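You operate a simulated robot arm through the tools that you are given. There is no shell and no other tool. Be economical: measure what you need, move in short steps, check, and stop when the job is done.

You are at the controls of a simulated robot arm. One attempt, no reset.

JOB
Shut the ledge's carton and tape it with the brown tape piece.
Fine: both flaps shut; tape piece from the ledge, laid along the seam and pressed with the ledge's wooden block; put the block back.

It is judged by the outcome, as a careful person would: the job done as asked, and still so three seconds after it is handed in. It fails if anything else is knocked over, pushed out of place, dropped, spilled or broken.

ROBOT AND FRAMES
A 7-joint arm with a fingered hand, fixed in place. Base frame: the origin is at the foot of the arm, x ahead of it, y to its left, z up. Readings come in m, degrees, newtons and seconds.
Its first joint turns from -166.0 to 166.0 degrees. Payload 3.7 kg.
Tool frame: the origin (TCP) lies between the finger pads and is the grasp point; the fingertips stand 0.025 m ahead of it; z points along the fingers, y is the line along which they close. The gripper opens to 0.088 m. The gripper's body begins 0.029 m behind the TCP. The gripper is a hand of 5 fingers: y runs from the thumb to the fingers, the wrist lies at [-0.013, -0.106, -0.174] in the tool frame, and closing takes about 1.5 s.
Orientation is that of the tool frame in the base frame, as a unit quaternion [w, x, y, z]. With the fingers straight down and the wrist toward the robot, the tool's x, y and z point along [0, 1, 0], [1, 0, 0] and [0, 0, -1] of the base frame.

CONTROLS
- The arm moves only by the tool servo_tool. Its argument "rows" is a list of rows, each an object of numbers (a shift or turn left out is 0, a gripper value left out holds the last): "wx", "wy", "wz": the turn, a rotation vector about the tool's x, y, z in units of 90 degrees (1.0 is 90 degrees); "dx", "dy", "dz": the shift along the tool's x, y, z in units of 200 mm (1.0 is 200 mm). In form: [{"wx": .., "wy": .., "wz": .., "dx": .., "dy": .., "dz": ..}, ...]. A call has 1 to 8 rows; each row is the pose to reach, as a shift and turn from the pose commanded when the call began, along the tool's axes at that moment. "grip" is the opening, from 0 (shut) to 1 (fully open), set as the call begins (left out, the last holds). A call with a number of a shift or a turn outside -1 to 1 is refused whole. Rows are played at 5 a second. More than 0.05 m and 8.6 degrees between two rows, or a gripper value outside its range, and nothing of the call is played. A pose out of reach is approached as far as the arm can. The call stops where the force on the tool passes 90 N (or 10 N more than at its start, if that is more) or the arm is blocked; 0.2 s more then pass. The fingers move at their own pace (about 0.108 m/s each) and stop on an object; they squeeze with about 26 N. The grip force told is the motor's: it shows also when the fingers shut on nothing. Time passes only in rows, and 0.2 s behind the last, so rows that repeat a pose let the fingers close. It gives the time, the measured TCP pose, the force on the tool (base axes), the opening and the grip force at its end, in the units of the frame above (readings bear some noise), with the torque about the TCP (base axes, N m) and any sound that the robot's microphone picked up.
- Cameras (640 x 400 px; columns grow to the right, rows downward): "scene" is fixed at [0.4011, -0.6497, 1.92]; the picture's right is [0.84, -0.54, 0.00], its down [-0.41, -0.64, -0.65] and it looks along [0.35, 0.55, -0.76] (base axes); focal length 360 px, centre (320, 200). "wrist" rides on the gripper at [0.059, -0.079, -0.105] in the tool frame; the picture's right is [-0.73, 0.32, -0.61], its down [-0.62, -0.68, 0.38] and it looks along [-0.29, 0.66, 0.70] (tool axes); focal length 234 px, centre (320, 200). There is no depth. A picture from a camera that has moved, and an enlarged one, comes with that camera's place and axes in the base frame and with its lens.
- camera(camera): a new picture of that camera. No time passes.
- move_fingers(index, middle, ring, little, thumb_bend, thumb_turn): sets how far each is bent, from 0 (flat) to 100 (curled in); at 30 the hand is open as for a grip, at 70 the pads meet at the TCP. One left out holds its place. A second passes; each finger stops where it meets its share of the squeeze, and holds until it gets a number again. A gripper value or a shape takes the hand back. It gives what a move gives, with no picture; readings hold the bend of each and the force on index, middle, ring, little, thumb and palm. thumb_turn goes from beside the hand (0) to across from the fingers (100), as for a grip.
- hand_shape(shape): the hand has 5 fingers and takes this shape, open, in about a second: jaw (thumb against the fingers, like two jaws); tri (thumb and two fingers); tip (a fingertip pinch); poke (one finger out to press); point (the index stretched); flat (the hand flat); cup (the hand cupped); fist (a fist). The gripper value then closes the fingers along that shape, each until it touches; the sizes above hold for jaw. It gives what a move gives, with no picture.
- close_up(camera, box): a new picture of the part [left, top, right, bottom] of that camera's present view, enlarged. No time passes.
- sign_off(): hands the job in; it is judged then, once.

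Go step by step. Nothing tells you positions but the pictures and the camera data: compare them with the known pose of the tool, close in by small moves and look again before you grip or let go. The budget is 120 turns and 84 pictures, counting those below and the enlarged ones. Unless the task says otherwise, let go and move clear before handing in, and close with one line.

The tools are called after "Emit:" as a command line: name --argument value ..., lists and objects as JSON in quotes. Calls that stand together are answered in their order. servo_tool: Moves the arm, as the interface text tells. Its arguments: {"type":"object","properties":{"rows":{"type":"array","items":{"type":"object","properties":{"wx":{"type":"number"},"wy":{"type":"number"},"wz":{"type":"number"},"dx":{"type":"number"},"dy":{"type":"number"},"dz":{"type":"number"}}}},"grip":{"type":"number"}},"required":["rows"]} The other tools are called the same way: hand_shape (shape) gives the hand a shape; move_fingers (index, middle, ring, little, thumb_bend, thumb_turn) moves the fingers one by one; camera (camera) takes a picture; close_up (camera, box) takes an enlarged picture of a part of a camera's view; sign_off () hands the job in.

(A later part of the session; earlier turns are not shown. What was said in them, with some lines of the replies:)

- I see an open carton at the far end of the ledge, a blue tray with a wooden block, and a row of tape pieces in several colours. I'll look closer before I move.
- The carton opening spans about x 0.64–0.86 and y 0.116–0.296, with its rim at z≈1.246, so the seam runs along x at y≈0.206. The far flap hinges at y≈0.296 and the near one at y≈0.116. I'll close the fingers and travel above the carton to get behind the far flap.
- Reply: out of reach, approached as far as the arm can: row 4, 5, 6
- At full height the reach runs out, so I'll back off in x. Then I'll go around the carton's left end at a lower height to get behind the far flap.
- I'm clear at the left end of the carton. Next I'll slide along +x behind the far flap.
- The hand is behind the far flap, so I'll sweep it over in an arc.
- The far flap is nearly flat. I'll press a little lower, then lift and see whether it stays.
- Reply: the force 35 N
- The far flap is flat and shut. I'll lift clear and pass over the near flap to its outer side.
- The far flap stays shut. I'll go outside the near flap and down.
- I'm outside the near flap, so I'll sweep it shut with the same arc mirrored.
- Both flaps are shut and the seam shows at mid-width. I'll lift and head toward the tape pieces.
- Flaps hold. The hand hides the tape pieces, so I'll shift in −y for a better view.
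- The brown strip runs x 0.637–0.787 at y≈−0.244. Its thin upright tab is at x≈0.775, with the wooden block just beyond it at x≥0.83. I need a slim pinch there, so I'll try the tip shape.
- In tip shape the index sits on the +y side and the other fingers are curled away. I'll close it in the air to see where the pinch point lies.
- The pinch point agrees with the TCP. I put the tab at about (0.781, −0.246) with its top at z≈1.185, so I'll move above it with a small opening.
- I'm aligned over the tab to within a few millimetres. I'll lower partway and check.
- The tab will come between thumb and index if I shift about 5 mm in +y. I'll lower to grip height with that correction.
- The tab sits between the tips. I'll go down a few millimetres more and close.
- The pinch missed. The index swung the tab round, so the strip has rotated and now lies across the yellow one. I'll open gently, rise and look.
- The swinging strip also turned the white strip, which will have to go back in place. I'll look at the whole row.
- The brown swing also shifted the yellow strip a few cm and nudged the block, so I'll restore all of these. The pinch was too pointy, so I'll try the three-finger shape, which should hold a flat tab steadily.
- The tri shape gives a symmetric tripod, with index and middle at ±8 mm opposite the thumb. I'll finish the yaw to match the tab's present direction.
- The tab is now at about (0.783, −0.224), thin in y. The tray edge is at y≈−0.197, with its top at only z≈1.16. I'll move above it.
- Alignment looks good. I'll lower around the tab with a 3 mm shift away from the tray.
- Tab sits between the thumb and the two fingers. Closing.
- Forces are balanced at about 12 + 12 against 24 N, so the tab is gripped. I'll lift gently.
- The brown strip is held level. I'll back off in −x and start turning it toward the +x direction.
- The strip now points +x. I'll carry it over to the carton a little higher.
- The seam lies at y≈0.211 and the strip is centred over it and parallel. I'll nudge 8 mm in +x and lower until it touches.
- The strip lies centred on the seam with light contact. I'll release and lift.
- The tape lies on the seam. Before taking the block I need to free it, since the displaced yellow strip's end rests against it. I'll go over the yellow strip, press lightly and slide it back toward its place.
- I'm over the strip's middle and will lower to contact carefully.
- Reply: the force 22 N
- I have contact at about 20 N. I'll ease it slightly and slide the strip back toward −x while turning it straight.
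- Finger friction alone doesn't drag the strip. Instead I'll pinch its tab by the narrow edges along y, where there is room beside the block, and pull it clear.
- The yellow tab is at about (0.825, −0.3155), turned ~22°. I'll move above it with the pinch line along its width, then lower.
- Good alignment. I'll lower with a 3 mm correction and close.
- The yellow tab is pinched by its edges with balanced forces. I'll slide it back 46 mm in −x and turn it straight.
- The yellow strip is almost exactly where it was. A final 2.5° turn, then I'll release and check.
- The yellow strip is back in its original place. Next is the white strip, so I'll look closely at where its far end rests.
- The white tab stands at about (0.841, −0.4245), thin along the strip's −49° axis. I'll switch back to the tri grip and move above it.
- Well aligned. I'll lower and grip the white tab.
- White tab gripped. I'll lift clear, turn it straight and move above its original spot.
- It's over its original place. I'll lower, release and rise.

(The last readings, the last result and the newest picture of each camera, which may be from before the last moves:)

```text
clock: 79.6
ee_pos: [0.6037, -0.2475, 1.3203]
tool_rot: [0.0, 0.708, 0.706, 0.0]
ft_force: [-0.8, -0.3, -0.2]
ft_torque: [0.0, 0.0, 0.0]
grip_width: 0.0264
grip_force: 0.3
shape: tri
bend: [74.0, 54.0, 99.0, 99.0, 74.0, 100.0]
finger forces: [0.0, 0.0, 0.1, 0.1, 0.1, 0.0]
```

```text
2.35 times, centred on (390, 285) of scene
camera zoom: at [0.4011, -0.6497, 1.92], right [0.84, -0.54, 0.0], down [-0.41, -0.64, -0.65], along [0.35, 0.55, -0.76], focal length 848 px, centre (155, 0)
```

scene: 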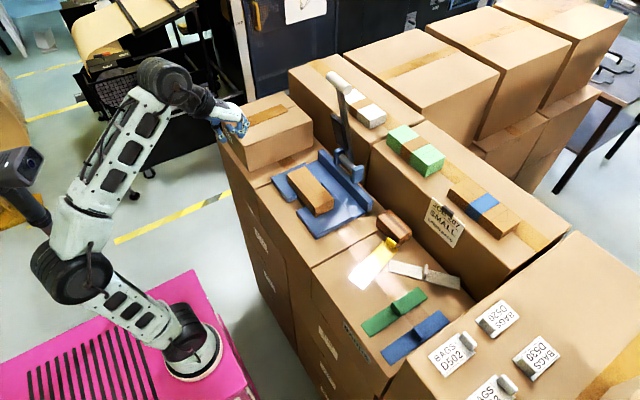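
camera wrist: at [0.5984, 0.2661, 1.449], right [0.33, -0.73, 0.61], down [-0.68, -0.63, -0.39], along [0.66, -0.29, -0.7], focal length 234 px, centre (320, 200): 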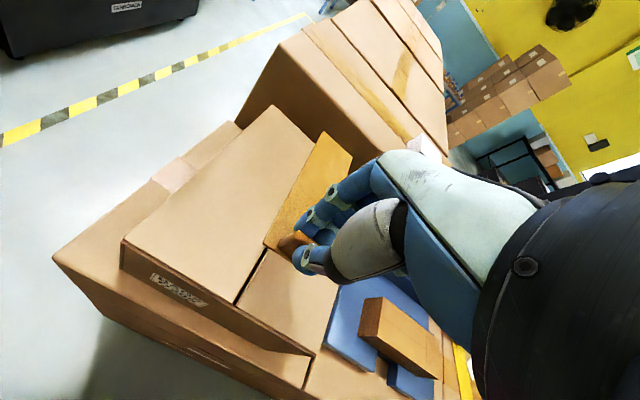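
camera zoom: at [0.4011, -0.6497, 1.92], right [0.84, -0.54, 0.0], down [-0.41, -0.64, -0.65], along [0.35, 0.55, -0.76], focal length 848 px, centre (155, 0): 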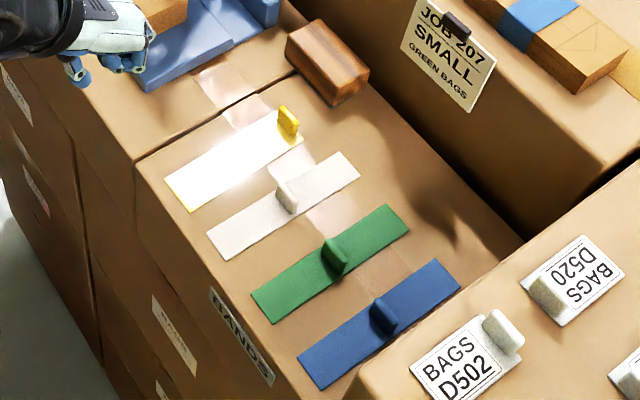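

All the strips are back as they were. The block stands close to the big box, so I'll grip it along its length (y) with the wide jaw. I'll turn the hand and come in low above it.

Emit:
hand_shape --shape "jaw"

Emit:
servo_tool --rows '[{"wz": 0.085, "dy": 0.07, "dz": 0.05}, {"wz": 0.17, "dy": 0.15, "dz": 0.1}, {"wz": 0.255, "dy": 0.22, "dz": 0.15}, {"wz": 0.34, "dy": 0.3, "dz": 0.2}, {"wz": 0.425, "dy": 0.37, "dz": 0.25}, {"wz": 0.51, "dy": 0.45, "dz": 0.3}, {"wz": 0.595, "dy": 0.52, "dz": 0.35}, {"wz": 0.68, "dy": 0.6, "dz": 0.4}]' --grip 1

Emit:
servo_tool --rows '[{"wz": 0.08, "dx": 0.12, "dy": 0.12}, {"wz": 0.16, "dx": 0.24, "dy": 0.24}, {"wz": 0.24, "dx": 0.36, "dy": 0.36}, {"wz": 0.291, "dx": 0.48, "dy": 0.489}, {"wz": 0.291, "dx": 0.48, "dy": 0.489}]'

Emit:
close_up --camera "wrist" --box '[160, 130, 400, 330]'

Emit:
close_up --camera "scene" --box '[340, 180, 436, 250]'

```text
clock: 80.5
ee_pos: [0.6043, -0.2485, 1.3207]
tool_rot: [0.0, 0.707, 0.707, 0.002]
ft_force: [0.6, -1.2, -0.1]
ft_torque: [0.0, -0.01, 0.03]
grip_width: 0.0877
grip_force: 0.0
shape: jaw
bend: [30.0, 30.0, 30.0, 30.0, 30.0, 98.0]
finger forces: [0.0, 0.0, 0.0, 0.0, 0.1, 0.2]
```

```text
clock: 82.3
ee_pos: [0.7218, -0.2494, 1.2436]
tool_rot: [0.001, 0.969, 0.248, 0.001]
ft_force: [-0.3, 0.3, 0.1]
ft_torque: [0.0, -0.02, -0.01]
grip_width: 0.0876
grip_force: 0.1
shape: jaw
bend: [30.0, 30.0, 30.0, 30.0, 30.0, 98.0]
finger forces: [0.1, 0.1, 0.0, 0.0, 0.0, 0.0]
```

```text
clock: 83.5
ee_pos: [0.8526, -0.2868, 1.2435]
tool_rot: [-0.001, 1.0, 0.021, 0.001]
ft_force: [-0.3, 0.7, -0.2]
ft_torque: [0.01, -0.03, -0.01]
grip_width: 0.0877
grip_force: 0.0
shape: jaw
bend: [30.0, 30.0, 30.0, 30.0, 30.0, 98.0]
finger forces: [0.1, 0.0, 0.0, 0.0, 0.1, 0.0]
```

```text
2.00 times, centred on (280, 230) of wrist
camera zoom: at [0.9086, -0.2071, 1.3488], right [-0.71, -0.35, 0.61], down [-0.65, 0.65, -0.38], along [-0.26, -0.67, -0.7], focal length 468 px, centre (400, 140)
```

zoom: 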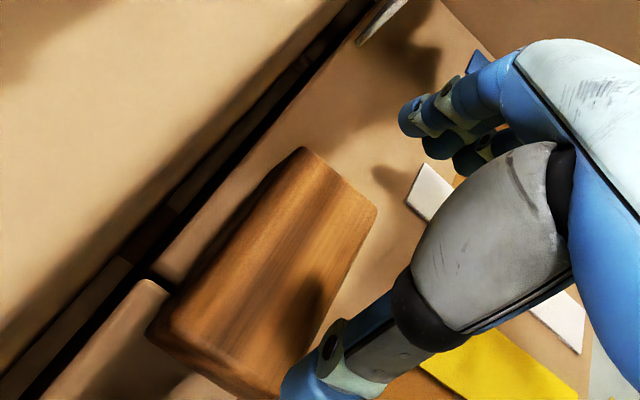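

```text
5.71 times, centred on (388, 215) of scene
camera zoom: at [0.4011, -0.6497, 1.92], right [0.84, -0.54, 0.0], down [-0.41, -0.64, -0.65], along [0.35, 0.55, -0.76], focal length 2060 px, centre (-69, 114)
```

zoom: 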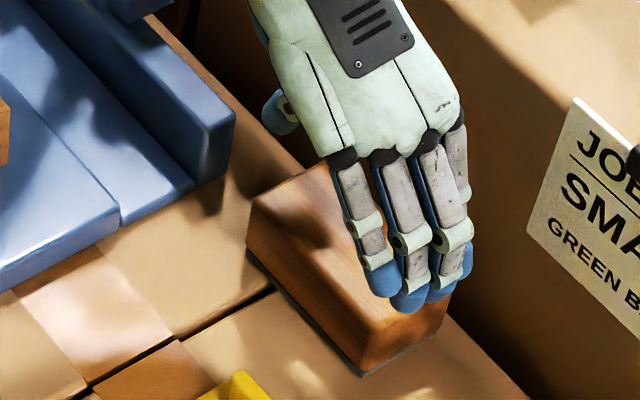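

The block measures about 80 mm long, centred near (0.862, −0.2855). That fits tightly in the jaw, so I'll spread the fingers a little wider and lower around its ends.

Emit:
move_fingers --index 22 --middle 22 --ring 22 --little 22 --thumb_bend 20

Emit:
servo_tool --rows '[{"dx": 0.035, "dy": -0.006, "dz": 0.05}, {"dx": 0.035, "dy": -0.006, "dz": 0.12}, {"dx": 0.035, "dy": -0.006, "dz": 0.19}, {"dx": 0.035, "dy": -0.006, "dz": 0.25}, {"dx": 0.035, "dy": -0.006, "dz": 0.27}]'

Emit:
close_up --camera "wrist" --box '[160, 130, 400, 330]'

Emit:
close_up --camera "scene" --box '[340, 180, 436, 250]'

```text
clock: 84.5
ee_pos: [0.8537, -0.2877, 1.2432]
tool_rot: [-0.001, 1.0, 0.021, 0.0]
ft_force: [0.0, -0.4, 0.3]
ft_torque: [0.02, 0.02, 0.0]
grip_width: 0.1009
grip_force: 0.0
shape: fingers
bend: [22.0, 22.0, 22.0, 22.0, 20.0, 98.0]
finger forces: [0.0, 0.0, 0.0, 0.0, 0.0, 0.0]
```

```text
clock: 85.7
ee_pos: [0.8618, -0.287, 1.188]
tool_rot: [-0.001, 1.0, 0.022, 0.001]
ft_force: [-0.6, 0.0, 0.9]
ft_torque: [0.02, 0.0, 0.0]
grip_width: 0.1014
grip_force: 0.3
shape: fingers
bend: [22.0, 22.0, 22.0, 22.0, 19.0, 98.0]
finger forces: [0.0, 0.1, 0.1, 0.0, 0.7, 0.0]
```

```text
2.00 times, centred on (280, 230) of wrist
camera zoom: at [0.9167, -0.2057, 1.2941], right [-0.71, -0.36, 0.61], down [-0.65, 0.65, -0.38], along [-0.26, -0.67, -0.7], focal length 468 px, centre (400, 140)
```

zoom: 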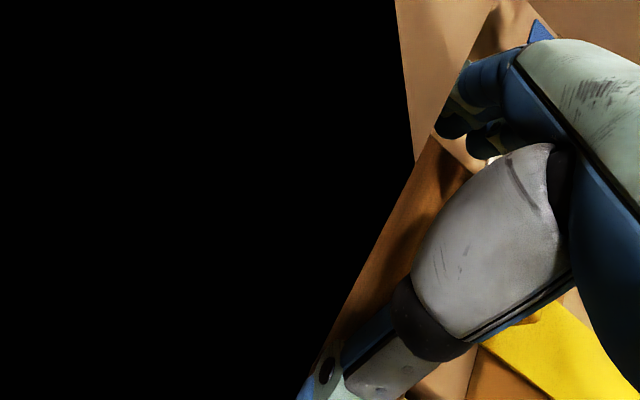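

```text
5.71 times, centred on (388, 215) of scene
camera zoom: at [0.4011, -0.6497, 1.92], right [0.84, -0.54, 0.0], down [-0.41, -0.64, -0.65], along [0.35, 0.55, -0.76], focal length 2060 px, centre (-69, 114)
```

zoom: 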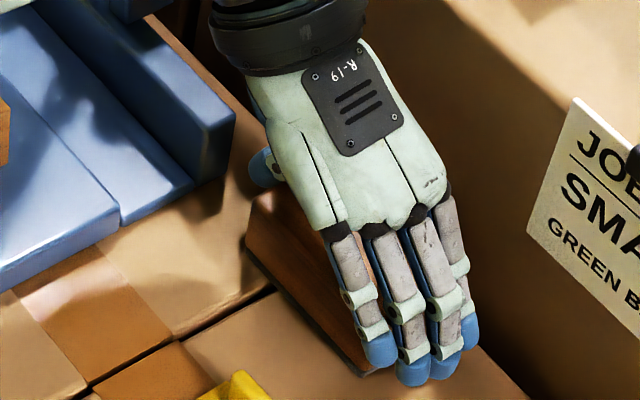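

The fingers straddle the block. I'll go down a bit further and close.

Emit:
servo_tool --rows '[{"dz": 0.03}, {"dz": 0.05}, {"dz": 0.05}]'

Emit:
servo_tool --rows '[{"dz": 0}, {"dz": 0}, {"dz": 0}, {"dz": 0}, {"dz": 0}, {"dz": 0}]' --grip 0

```text
clock: 86.5
ee_pos: [0.8619, -0.288, 1.1863]
tool_rot: [0.0, 1.0, 0.021, 0.01]
ft_force: [2.1, 0.6, 6.0]
ft_torque: [0.43, 0.03, -0.24]
grip_width: 0.103
grip_force: 1.1
shape: fingers
bend: [22.0, 22.0, 22.0, 22.0, 18.0, 97.0]
finger forces: [0.0, 0.1, 0.0, 0.0, 1.8, 0.1]
stopped in row 3: the force on the tool passed its limit at 92 N (the readings are from after the stop); the commanded pose is now the measured one
```

```text
clock: 87.9
ee_pos: [0.8612, -0.2877, 1.1868]
tool_rot: [0.001, 1.0, 0.021, 0.01]
ft_force: [-1.0, -0.1, 14.2]
ft_torque: [-0.19, -0.03, 0.01]
grip_width: 0.0785
grip_force: 26.3
shape: jaw
bend: [27.0, 31.0, 30.0, 34.0, 29.0, 97.0]
finger forces: [22.4, 9.0, 3.4, 0.0, 34.4, 0.0]
```

The block is gripped at 78.5 mm width with balanced force. I'll lift slowly and check.

Emit:
servo_tool --rows '[{"dz": -0.04}, {"dz": -0.1}, {"dz": -0.2}, {"dz": -0.3, "dx": -0.1}, {"dz": -0.38, "dx": -0.3}, {"dz": -0.45, "dx": -0.5}, {"dz": -0.5, "dx": -0.7}, {"dz": -0.5, "dx": -0.9}]'

Emit:
close_up --camera "scene" --box '[300, 160, 460, 260]'

Emit:
camera --camera "wrist"

```text
clock: 89.7
ee_pos: [0.6789, -0.2945, 1.2806]
tool_rot: [0.0, 1.0, 0.021, 0.008]
ft_force: [0.3, 0.3, -1.8]
ft_torque: [0.02, 0.03, -0.04]
grip_width: 0.0782
grip_force: 26.2
shape: jaw
bend: [27.0, 31.0, 30.0, 34.0, 30.0, 97.0]
finger forces: [19.6, 9.4, 3.5, 0.0, 33.2, 0.0]
```

```text
4.00 times, centred on (380, 210) of scene
camera zoom: at [0.4011, -0.6497, 1.92], right [0.84, -0.54, 0.0], down [-0.41, -0.64, -0.65], along [0.35, 0.55, -0.76], focal length 1442 px, centre (80, 160)
```

zoom: 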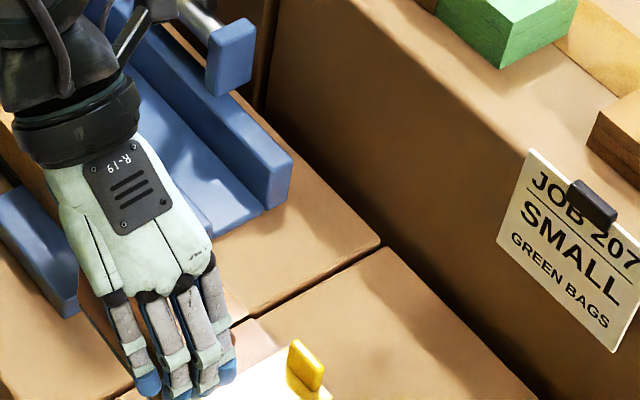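

```text
13 pictures are left
camera wrist: at [0.733, -0.2122, 1.3873], right [-0.72, -0.35, 0.59], down [-0.65, 0.65, -0.4], along [-0.25, -0.67, -0.7], focal length 234 px, centre (320, 200)
```

wrist: 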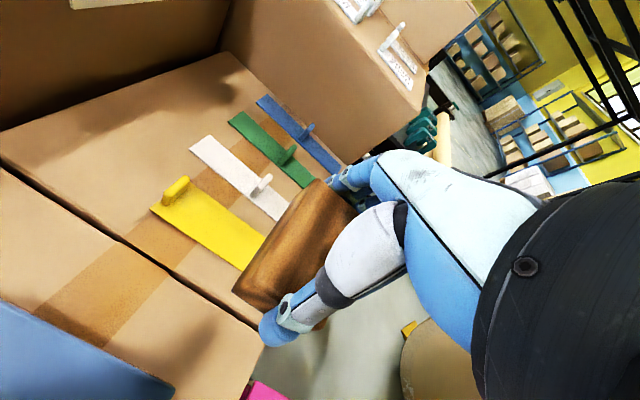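

The block is held well. I'll lift, turn back to face +x and carry it to the carton.

Emit:
servo_tool --rows '[{"dx": -0.08, "dz": -0.1, "wz": -0.08}, {"dx": -0.16, "dz": -0.2, "wz": -0.16}, {"dx": -0.25, "dz": -0.3, "wz": -0.24}, {"dx": -0.3, "dz": -0.35, "wz": -0.32}, {"dx": -0.3, "dz": -0.35, "wz": -0.4}, {"dx": -0.3, "dz": -0.35, "wz": -0.48}, {"dx": -0.3, "dz": -0.35, "wz": -0.56}, {"dx": -0.3, "dz": -0.35, "wz": -0.64}]'

Emit:
servo_tool --rows '[{"dx": 0.15, "dy": -0.08, "wz": -0.07}, {"dx": 0.3, "dy": -0.17, "wz": -0.14}, {"dx": 0.45, "dy": -0.25, "wz": -0.21}, {"dx": 0.6, "dy": -0.34, "wz": -0.28}, {"dx": 0.75, "dy": -0.42, "wz": -0.333}, {"dx": 0.866, "dy": -0.5, "wz": -0.333}]'

Emit:
servo_tool --rows '[{"dx": 0.2}, {"dx": 0.4}, {"dx": 0.6}, {"dx": 0.8}, {"dx": 1}]'

```text
clock: 91.5
ee_pos: [0.6185, -0.2976, 1.3509]
tool_rot: [0.005, 0.865, 0.501, 0.008]
ft_force: [0.2, -0.2, -1.9]
ft_torque: [0.0, 0.01, -0.01]
grip_width: 0.0786
grip_force: 26.9
shape: jaw
bend: [27.0, 31.0, 30.0, 34.0, 30.0, 97.0]
finger forces: [19.2, 9.5, 3.6, 0.0, 33.2, 0.0]
```

```text
clock: 92.9
ee_pos: [0.6174, -0.0971, 1.3513]
tool_rot: [0.008, 0.707, 0.707, 0.006]
ft_force: [1.0, 0.1, -1.9]
ft_torque: [0.0, 0.01, -0.02]
grip_width: 0.0785
grip_force: 25.9
shape: jaw
bend: [27.0, 31.0, 30.0, 34.0, 30.0, 97.0]
finger forces: [18.2, 9.7, 3.7, 0.0, 33.1, 0.0]
```

```text
clock: 94.1
ee_pos: [0.6159, 0.1043, 1.3502]
tool_rot: [0.008, 0.708, 0.706, 0.007]
ft_force: [-0.2, -0.4, -0.9]
ft_torque: [-0.01, 0.0, 0.01]
grip_width: 0.0784
grip_force: 25.7
shape: jaw
bend: [27.0, 31.0, 30.0, 34.0, 30.0, 97.0]
finger forces: [17.4, 9.9, 3.9, 0.0, 32.9, 0.1]
```

Emit:
servo_tool --rows '[{"dx": 0.2}, {"dx": 0.4, "dy": 0.1}, {"dx": 0.526, "dy": 0.3}, {"dx": 0.526, "dy": 0.5}, {"dx": 0.526, "dy": 0.695}, {"dx": 0.526, "dy": 0.695}]'

Emit:
close_up --camera "scene" --box '[200, 50, 344, 150]'

```text
clock: 95.5
ee_pos: [0.7566, 0.2079, 1.3523]
tool_rot: [0.008, 0.707, 0.707, 0.006]
ft_force: [0.2, 0.0, 0.1]
ft_torque: [-0.04, 0.02, -0.03]
grip_width: 0.0785
grip_force: 25.6
shape: jaw
bend: [27.0, 31.0, 30.0, 34.0, 30.0, 97.0]
finger forces: [16.9, 10.1, 3.7, 0.1, 33.0, 0.2]
```

```text
4.00 times, centred on (272, 100) of scene
camera zoom: at [0.4011, -0.6497, 1.92], right [0.84, -0.54, 0.0], down [-0.41, -0.64, -0.65], along [0.35, 0.55, -0.76], focal length 1442 px, centre (512, 600)
```

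zoom: 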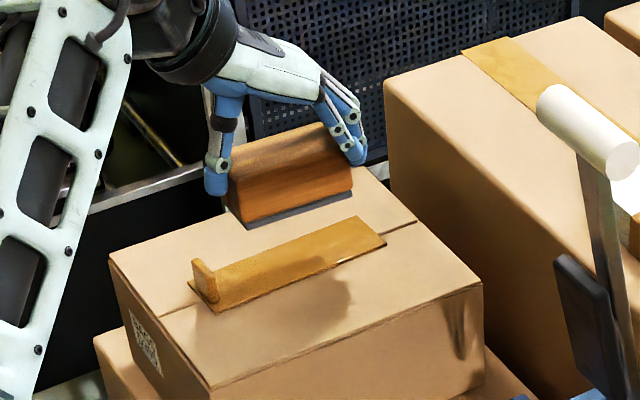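

The block hangs square above the strip, which covers the seam along its whole length. I'll lower the block and press.

Emit:
servo_tool --rows '[{"dx": 0.035, "dz": 0.1}, {"dx": 0.035, "dz": 0.2}, {"dx": 0.035, "dz": 0.26}, {"dx": 0.035, "dz": 0.28}, {"dx": 0.035, "dz": 0.295}]'

```text
clock: 96.7
ee_pos: [0.7574, 0.2147, 1.2951]
tool_rot: [0.008, 0.707, 0.707, 0.008]
ft_force: [2.9, -1.6, 14.7]
ft_torque: [0.04, 0.22, -0.01]
grip_width: 0.0784
grip_force: 26.0
shape: jaw
bend: [27.0, 31.0, 30.0, 34.0, 30.0, 98.0]
finger forces: [21.9, 10.1, 3.7, 0.0, 36.1, 0.0]
```

Contact at 15 N. I'll press firmly, then lift a little and press again further along.

Emit:
servo_tool --rows '[{"dz": 0.012}, {"dz": 0.018}, {"dz": 0.018}, {"dz": 0.018}, {"dz": -0.05}, {"dz": -0.05, "dy": 0.16}, {"dz": -0.02, "dy": 0.16}]'

Emit:
servo_tool --rows '[{"dz": 0.02}, {"dz": 0.03}, {"dz": 0.037}, {"dz": 0.037}, {"dz": 0.037}]'

Emit:
close_up --camera "scene" --box '[200, 50, 344, 150]'

```text
clock: 98.3
ee_pos: [0.7889, 0.2147, 1.2974]
tool_rot: [0.008, 0.707, 0.707, 0.005]
ft_force: [0.0, -0.9, 1.0]
ft_torque: [0.03, -0.07, 0.01]
grip_width: 0.0785
grip_force: 26.5
shape: jaw
bend: [26.0, 31.0, 30.0, 34.0, 31.0, 97.0]
finger forces: [18.3, 10.1, 3.7, 0.1, 34.1, 0.0]
```

```text
clock: 99.5
ee_pos: [0.7884, 0.2129, 1.2932]
tool_rot: [0.008, 0.707, 0.707, 0.009]
ft_force: [4.6, -1.1, 46.6]
ft_torque: [0.04, 0.69, -0.11]
grip_width: 0.0778
grip_force: 25.9
shape: jaw
bend: [25.0, 30.0, 29.0, 34.0, 31.0, 98.0]
finger forces: [24.1, 10.7, 3.9, 0.0, 46.0, 0.1]
```

```text
4.00 times, centred on (272, 100) of scene
camera zoom: at [0.4011, -0.6497, 1.92], right [0.84, -0.54, 0.0], down [-0.41, -0.64, -0.65], along [0.35, 0.55, -0.76], focal length 1442 px, centre (512, 600)
```

zoom: 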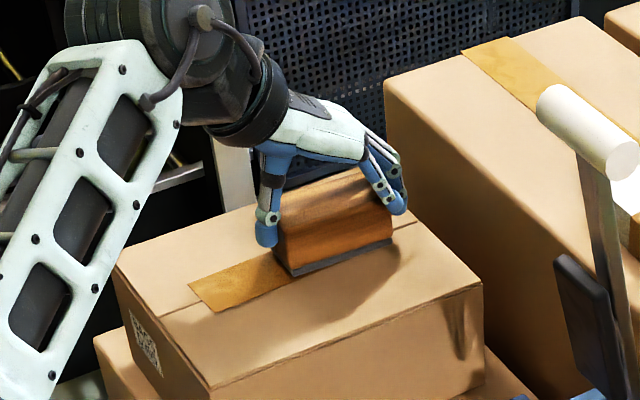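

The strip is now pressed down flat; its tab is gone from view. I'll lift the block, start back and check the tape.

Emit:
servo_tool --rows '[{"dz": -0.05}, {"dz": -0.15}, {"dz": -0.3}, {"dz": -0.3, "dy": -0.2}, {"dz": -0.3, "dy": -0.4}, {"dz": -0.3, "dy": -0.6}, {"dz": -0.3, "dy": -0.8}, {"dz": -0.3, "dy": -0.86}]'

Emit:
servo_tool --rows '[{"dx": -0.2}, {"dx": -0.4}, {"dx": -0.6}, {"dx": -0.8}, {"dx": -1}]'

Emit:
close_up --camera "scene" --box '[200, 50, 360, 150]'

```text
clock: 101.3
ee_pos: [0.6163, 0.2139, 1.3465]
tool_rot: [0.007, 0.707, 0.707, 0.006]
ft_force: [-0.7, 0.4, -1.7]
ft_torque: [-0.01, 0.03, 0.01]
grip_width: 0.0787
grip_force: 26.2
shape: jaw
bend: [26.0, 30.0, 30.0, 34.0, 32.0, 97.0]
finger forces: [17.9, 10.2, 3.8, 0.1, 33.9, 0.0]
```

```text
clock: 102.5
ee_pos: [0.6141, 0.0127, 1.3495]
tool_rot: [0.007, 0.707, 0.707, 0.006]
ft_force: [0.5, 0.0, -0.6]
ft_torque: [0.0, -0.02, -0.02]
grip_width: 0.0785
grip_force: 25.9
shape: jaw
bend: [26.0, 30.0, 30.0, 34.0, 32.0, 97.0]
finger forces: [18.2, 10.1, 3.7, 0.0, 33.6, 0.1]
```

```text
4.00 times, centred on (280, 100) of scene
camera zoom: at [0.4011, -0.6497, 1.92], right [0.84, -0.54, 0.0], down [-0.41, -0.64, -0.65], along [0.35, 0.55, -0.76], focal length 1442 px, centre (480, 600)
```

zoom: 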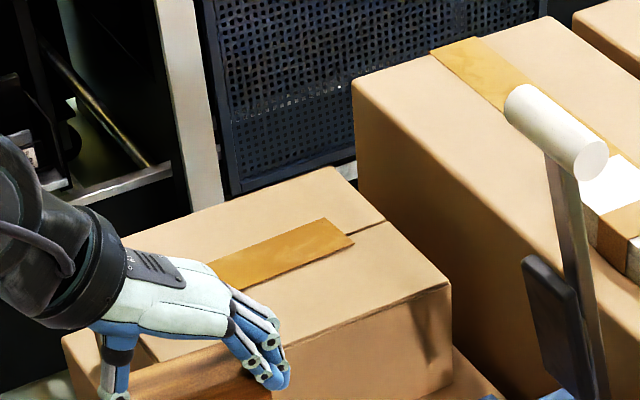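

The tape lies flat over the seam. I'm now carrying the block back to its place, turning on the way.

Emit:
servo_tool --rows '[{"dx": -0.2, "wz": 0.07}, {"dx": -0.4, "wz": 0.14}, {"dx": -0.6, "wz": 0.21}, {"dx": -0.8, "wz": 0.28}, {"dx": -1, "wz": 0.333}]'

Emit:
servo_tool --rows '[{"dx": -0.06, "dy": 0.03, "wz": 0.08}, {"dx": -0.12, "dy": 0.07, "wz": 0.16}, {"dx": -0.18, "dy": 0.1, "wz": 0.24}, {"dx": -0.24, "dy": 0.14, "wz": 0.32}, {"dx": -0.3, "dy": 0.17, "wz": 0.4}, {"dx": -0.36, "dy": 0.21, "wz": 0.48}, {"dx": -0.433, "dy": 0.25, "wz": 0.56}, {"dx": -0.433, "dy": 0.25, "wz": 0.64}]'

```text
clock: 103.7
ee_pos: [0.6173, -0.1853, 1.3484]
tool_rot: [0.005, 0.866, 0.5, 0.008]
ft_force: [0.2, -0.2, -0.9]
ft_torque: [0.01, -0.02, 0.04]
grip_width: 0.0786
grip_force: 25.9
shape: jaw
bend: [26.0, 30.0, 30.0, 34.0, 32.0, 97.0]
finger forces: [18.5, 10.2, 3.8, 0.0, 33.7, 0.0]
```

```text
clock: 105.5
ee_pos: [0.6161, -0.2846, 1.3479]
tool_rot: [0.0, 1.0, 0.02, 0.009]
ft_force: [0.8, 1.0, -0.9]
ft_torque: [0.01, -0.02, -0.02]
grip_width: 0.0782
grip_force: 26.2
shape: jaw
bend: [26.0, 30.0, 30.0, 34.0, 32.0, 97.0]
finger forces: [18.8, 10.1, 3.9, 0.1, 33.7, 0.0]
```

Emit:
servo_tool --rows '[{"dx": 0.2, "dy": 0.02, "dz": 0.1}, {"dx": 0.4, "dy": 0.04, "dz": 0.2}, {"dx": 0.6, "dy": 0.05, "dz": 0.3}, {"dx": 0.78, "dy": 0.065, "dz": 0.4}, {"dx": 0.95, "dy": 0.065, "dz": 0.5}, {"dx": 0.95, "dy": 0.065, "dz": 0.5}]'

Emit:
servo_tool --rows '[{"dx": 0.15}, {"dx": 0.244}, {"dx": 0.244, "dz": 0.1}, {"dx": 0.244, "dz": 0.2}, {"dx": 0.244, "dz": 0.23}, {"dx": 0.244, "dz": 0.23}]'

Emit:
close_up --camera "scene" --box '[340, 190, 436, 260]'

```text
clock: 106.9
ee_pos: [0.8098, -0.2892, 1.2508]
tool_rot: [0.0, 1.0, 0.021, 0.009]
ft_force: [-0.5, 0.0, -0.8]
ft_torque: [-0.02, -0.02, 0.01]
grip_width: 0.0783
grip_force: 26.4
shape: jaw
bend: [26.0, 30.0, 30.0, 34.0, 32.0, 97.0]
finger forces: [18.9, 10.0, 3.9, 0.1, 33.6, 0.0]
```

```text
clock: 108.3
ee_pos: [0.8606, -0.2879, 1.2063]
tool_rot: [0.001, 1.0, 0.021, 0.01]
ft_force: [0.4, 0.4, -1.3]
ft_torque: [0.01, -0.04, 0.02]
grip_width: 0.0785
grip_force: 25.7
shape: jaw
bend: [26.0, 30.0, 30.0, 34.0, 32.0, 97.0]
finger forces: [19.0, 10.1, 3.8, 0.0, 33.6, 0.0]
```

```text
5.71 times, centred on (388, 225) of scene
camera zoom: at [0.4011, -0.6497, 1.92], right [0.84, -0.54, 0.0], down [-0.41, -0.64, -0.65], along [0.35, 0.55, -0.76], focal length 2060 px, centre (-69, 57)
```

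zoom: 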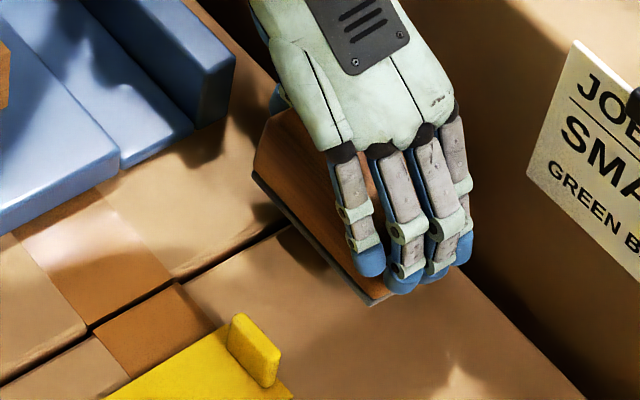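

Just a few millimetres to correct. I'll lower the block onto its spot.

Emit:
servo_tool --rows '[{"dx": -0.024, "dy": 0.012}, {"dx": -0.024, "dy": 0.012, "dz": 0.05}, {"dx": -0.024, "dy": 0.012, "dz": 0.08}, {"dx": -0.024, "dy": 0.012, "dz": 0.09}, {"dx": -0.024, "dy": 0.012, "dz": 0.095}]'

```text
clock: 109.5
ee_pos: [0.8539, -0.2896, 1.1898]
tool_rot: [0.001, 1.0, 0.021, 0.011]
ft_force: [-1.8, 1.7, 10.7]
ft_torque: [-0.48, -0.12, -0.07]
grip_width: 0.0783
grip_force: 26.3
shape: jaw
bend: [26.0, 30.0, 30.0, 34.0, 32.0, 97.0]
finger forces: [23.7, 10.0, 3.6, 0.0, 33.9, 0.0]
```

It's resting on the ledge. I'll open the fingers wide, then lift straight up.

Emit:
move_fingers --index 20 --middle 20 --ring 20 --little 20 --thumb_bend 20

Emit:
servo_tool --rows '[{"dz": -0.03}, {"dz": -0.08}, {"dz": -0.16}, {"dz": -0.28}, {"dz": -0.4}, {"dz": -0.4, "dx": -0.2}, {"dz": -0.45, "dx": -0.4}, {"dz": -0.5, "dx": -0.6}]'

Emit:
servo_tool --rows '[{"dx": -0.2, "dz": -0.1}, {"dx": -0.4, "dz": -0.15}, {"dx": -0.6, "dz": -0.2}, {"dx": -0.8, "dz": -0.2}]'

Emit:
close_up --camera "scene" --box '[300, 200, 480, 370]'

Emit:
close_up --camera "scene" --box '[200, 60, 360, 160]'

```text
clock: 110.5
ee_pos: [0.8539, -0.2897, 1.1872]
tool_rot: [0.001, 1.0, 0.022, 0.01]
ft_force: [-0.4, 0.2, -0.4]
ft_torque: [0.0, -0.04, 0.01]
grip_width: 0.1034
grip_force: 0.1
shape: fingers
bend: [20.0, 20.0, 20.0, 20.0, 20.0, 100.0]
finger forces: [0.1, 0.1, 0.0, 0.1, 0.0, 0.0]
```

```text
clock: 112.3
ee_pos: [0.7354, -0.2963, 1.285]
tool_rot: [0.001, 1.0, 0.022, 0.009]
ft_force: [0.7, 0.4, -0.6]
ft_torque: [-0.03, 0.09, -0.04]
grip_width: 0.1029
grip_force: 0.1
shape: fingers
bend: [20.0, 20.0, 20.0, 20.0, 20.0, 100.0]
finger forces: [0.0, 0.0, 0.1, 0.0, 0.1, 0.0]
```

```text
clock: 113.3
ee_pos: [0.5731, -0.3021, 1.3212]
tool_rot: [0.001, 1.0, 0.022, 0.009]
ft_force: [0.8, -0.8, -0.1]
ft_torque: [0.02, 0.04, -0.04]
grip_width: 0.1032
grip_force: 0.1
shape: fingers
bend: [20.0, 20.0, 20.0, 20.0, 20.0, 100.0]
finger forces: [0.0, 0.0, 0.1, 0.0, 0.0, 0.0]
```

```text
2.35 times, centred on (390, 285) of scene
camera zoom: at [0.4011, -0.6497, 1.92], right [0.84, -0.54, 0.0], down [-0.41, -0.64, -0.65], along [0.35, 0.55, -0.76], focal length 848 px, centre (155, 0)
```

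zoom: 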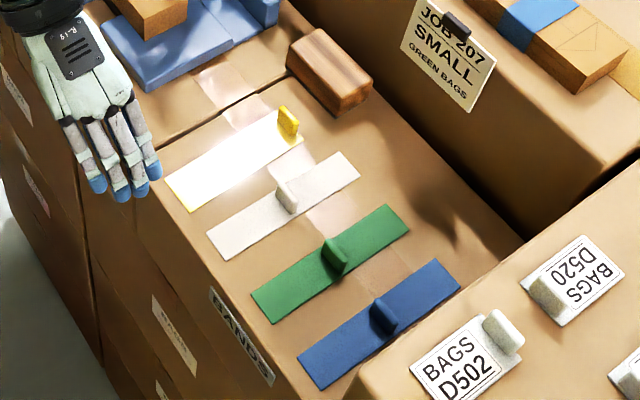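

```text
4.00 times, centred on (280, 110) of scene
camera zoom: at [0.4011, -0.6497, 1.92], right [0.84, -0.54, 0.0], down [-0.41, -0.64, -0.65], along [0.35, 0.55, -0.76], focal length 1442 px, centre (480, 560)
```

zoom: 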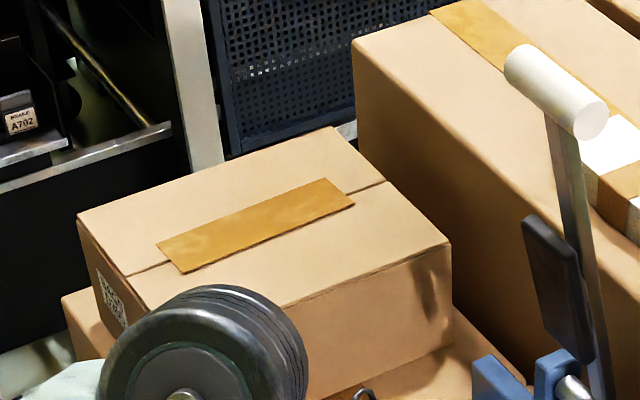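

The carton is shut and its brown tape lies flat over the seam. The wooden block and the yellow and white strips are back within a few millimetres of where they started, and the hand is clear.

Emit:
sign_off

```text
The job is handed in.
```

The job is handed in: the carton's flaps are shut, the brown tape is pressed over the seam, and the block is back in its place. The tape sits about 4° off the seam line. While I was picking it up, it knocked the yellow and white strips and nudged the block, so I put all three back within a few millimetres.
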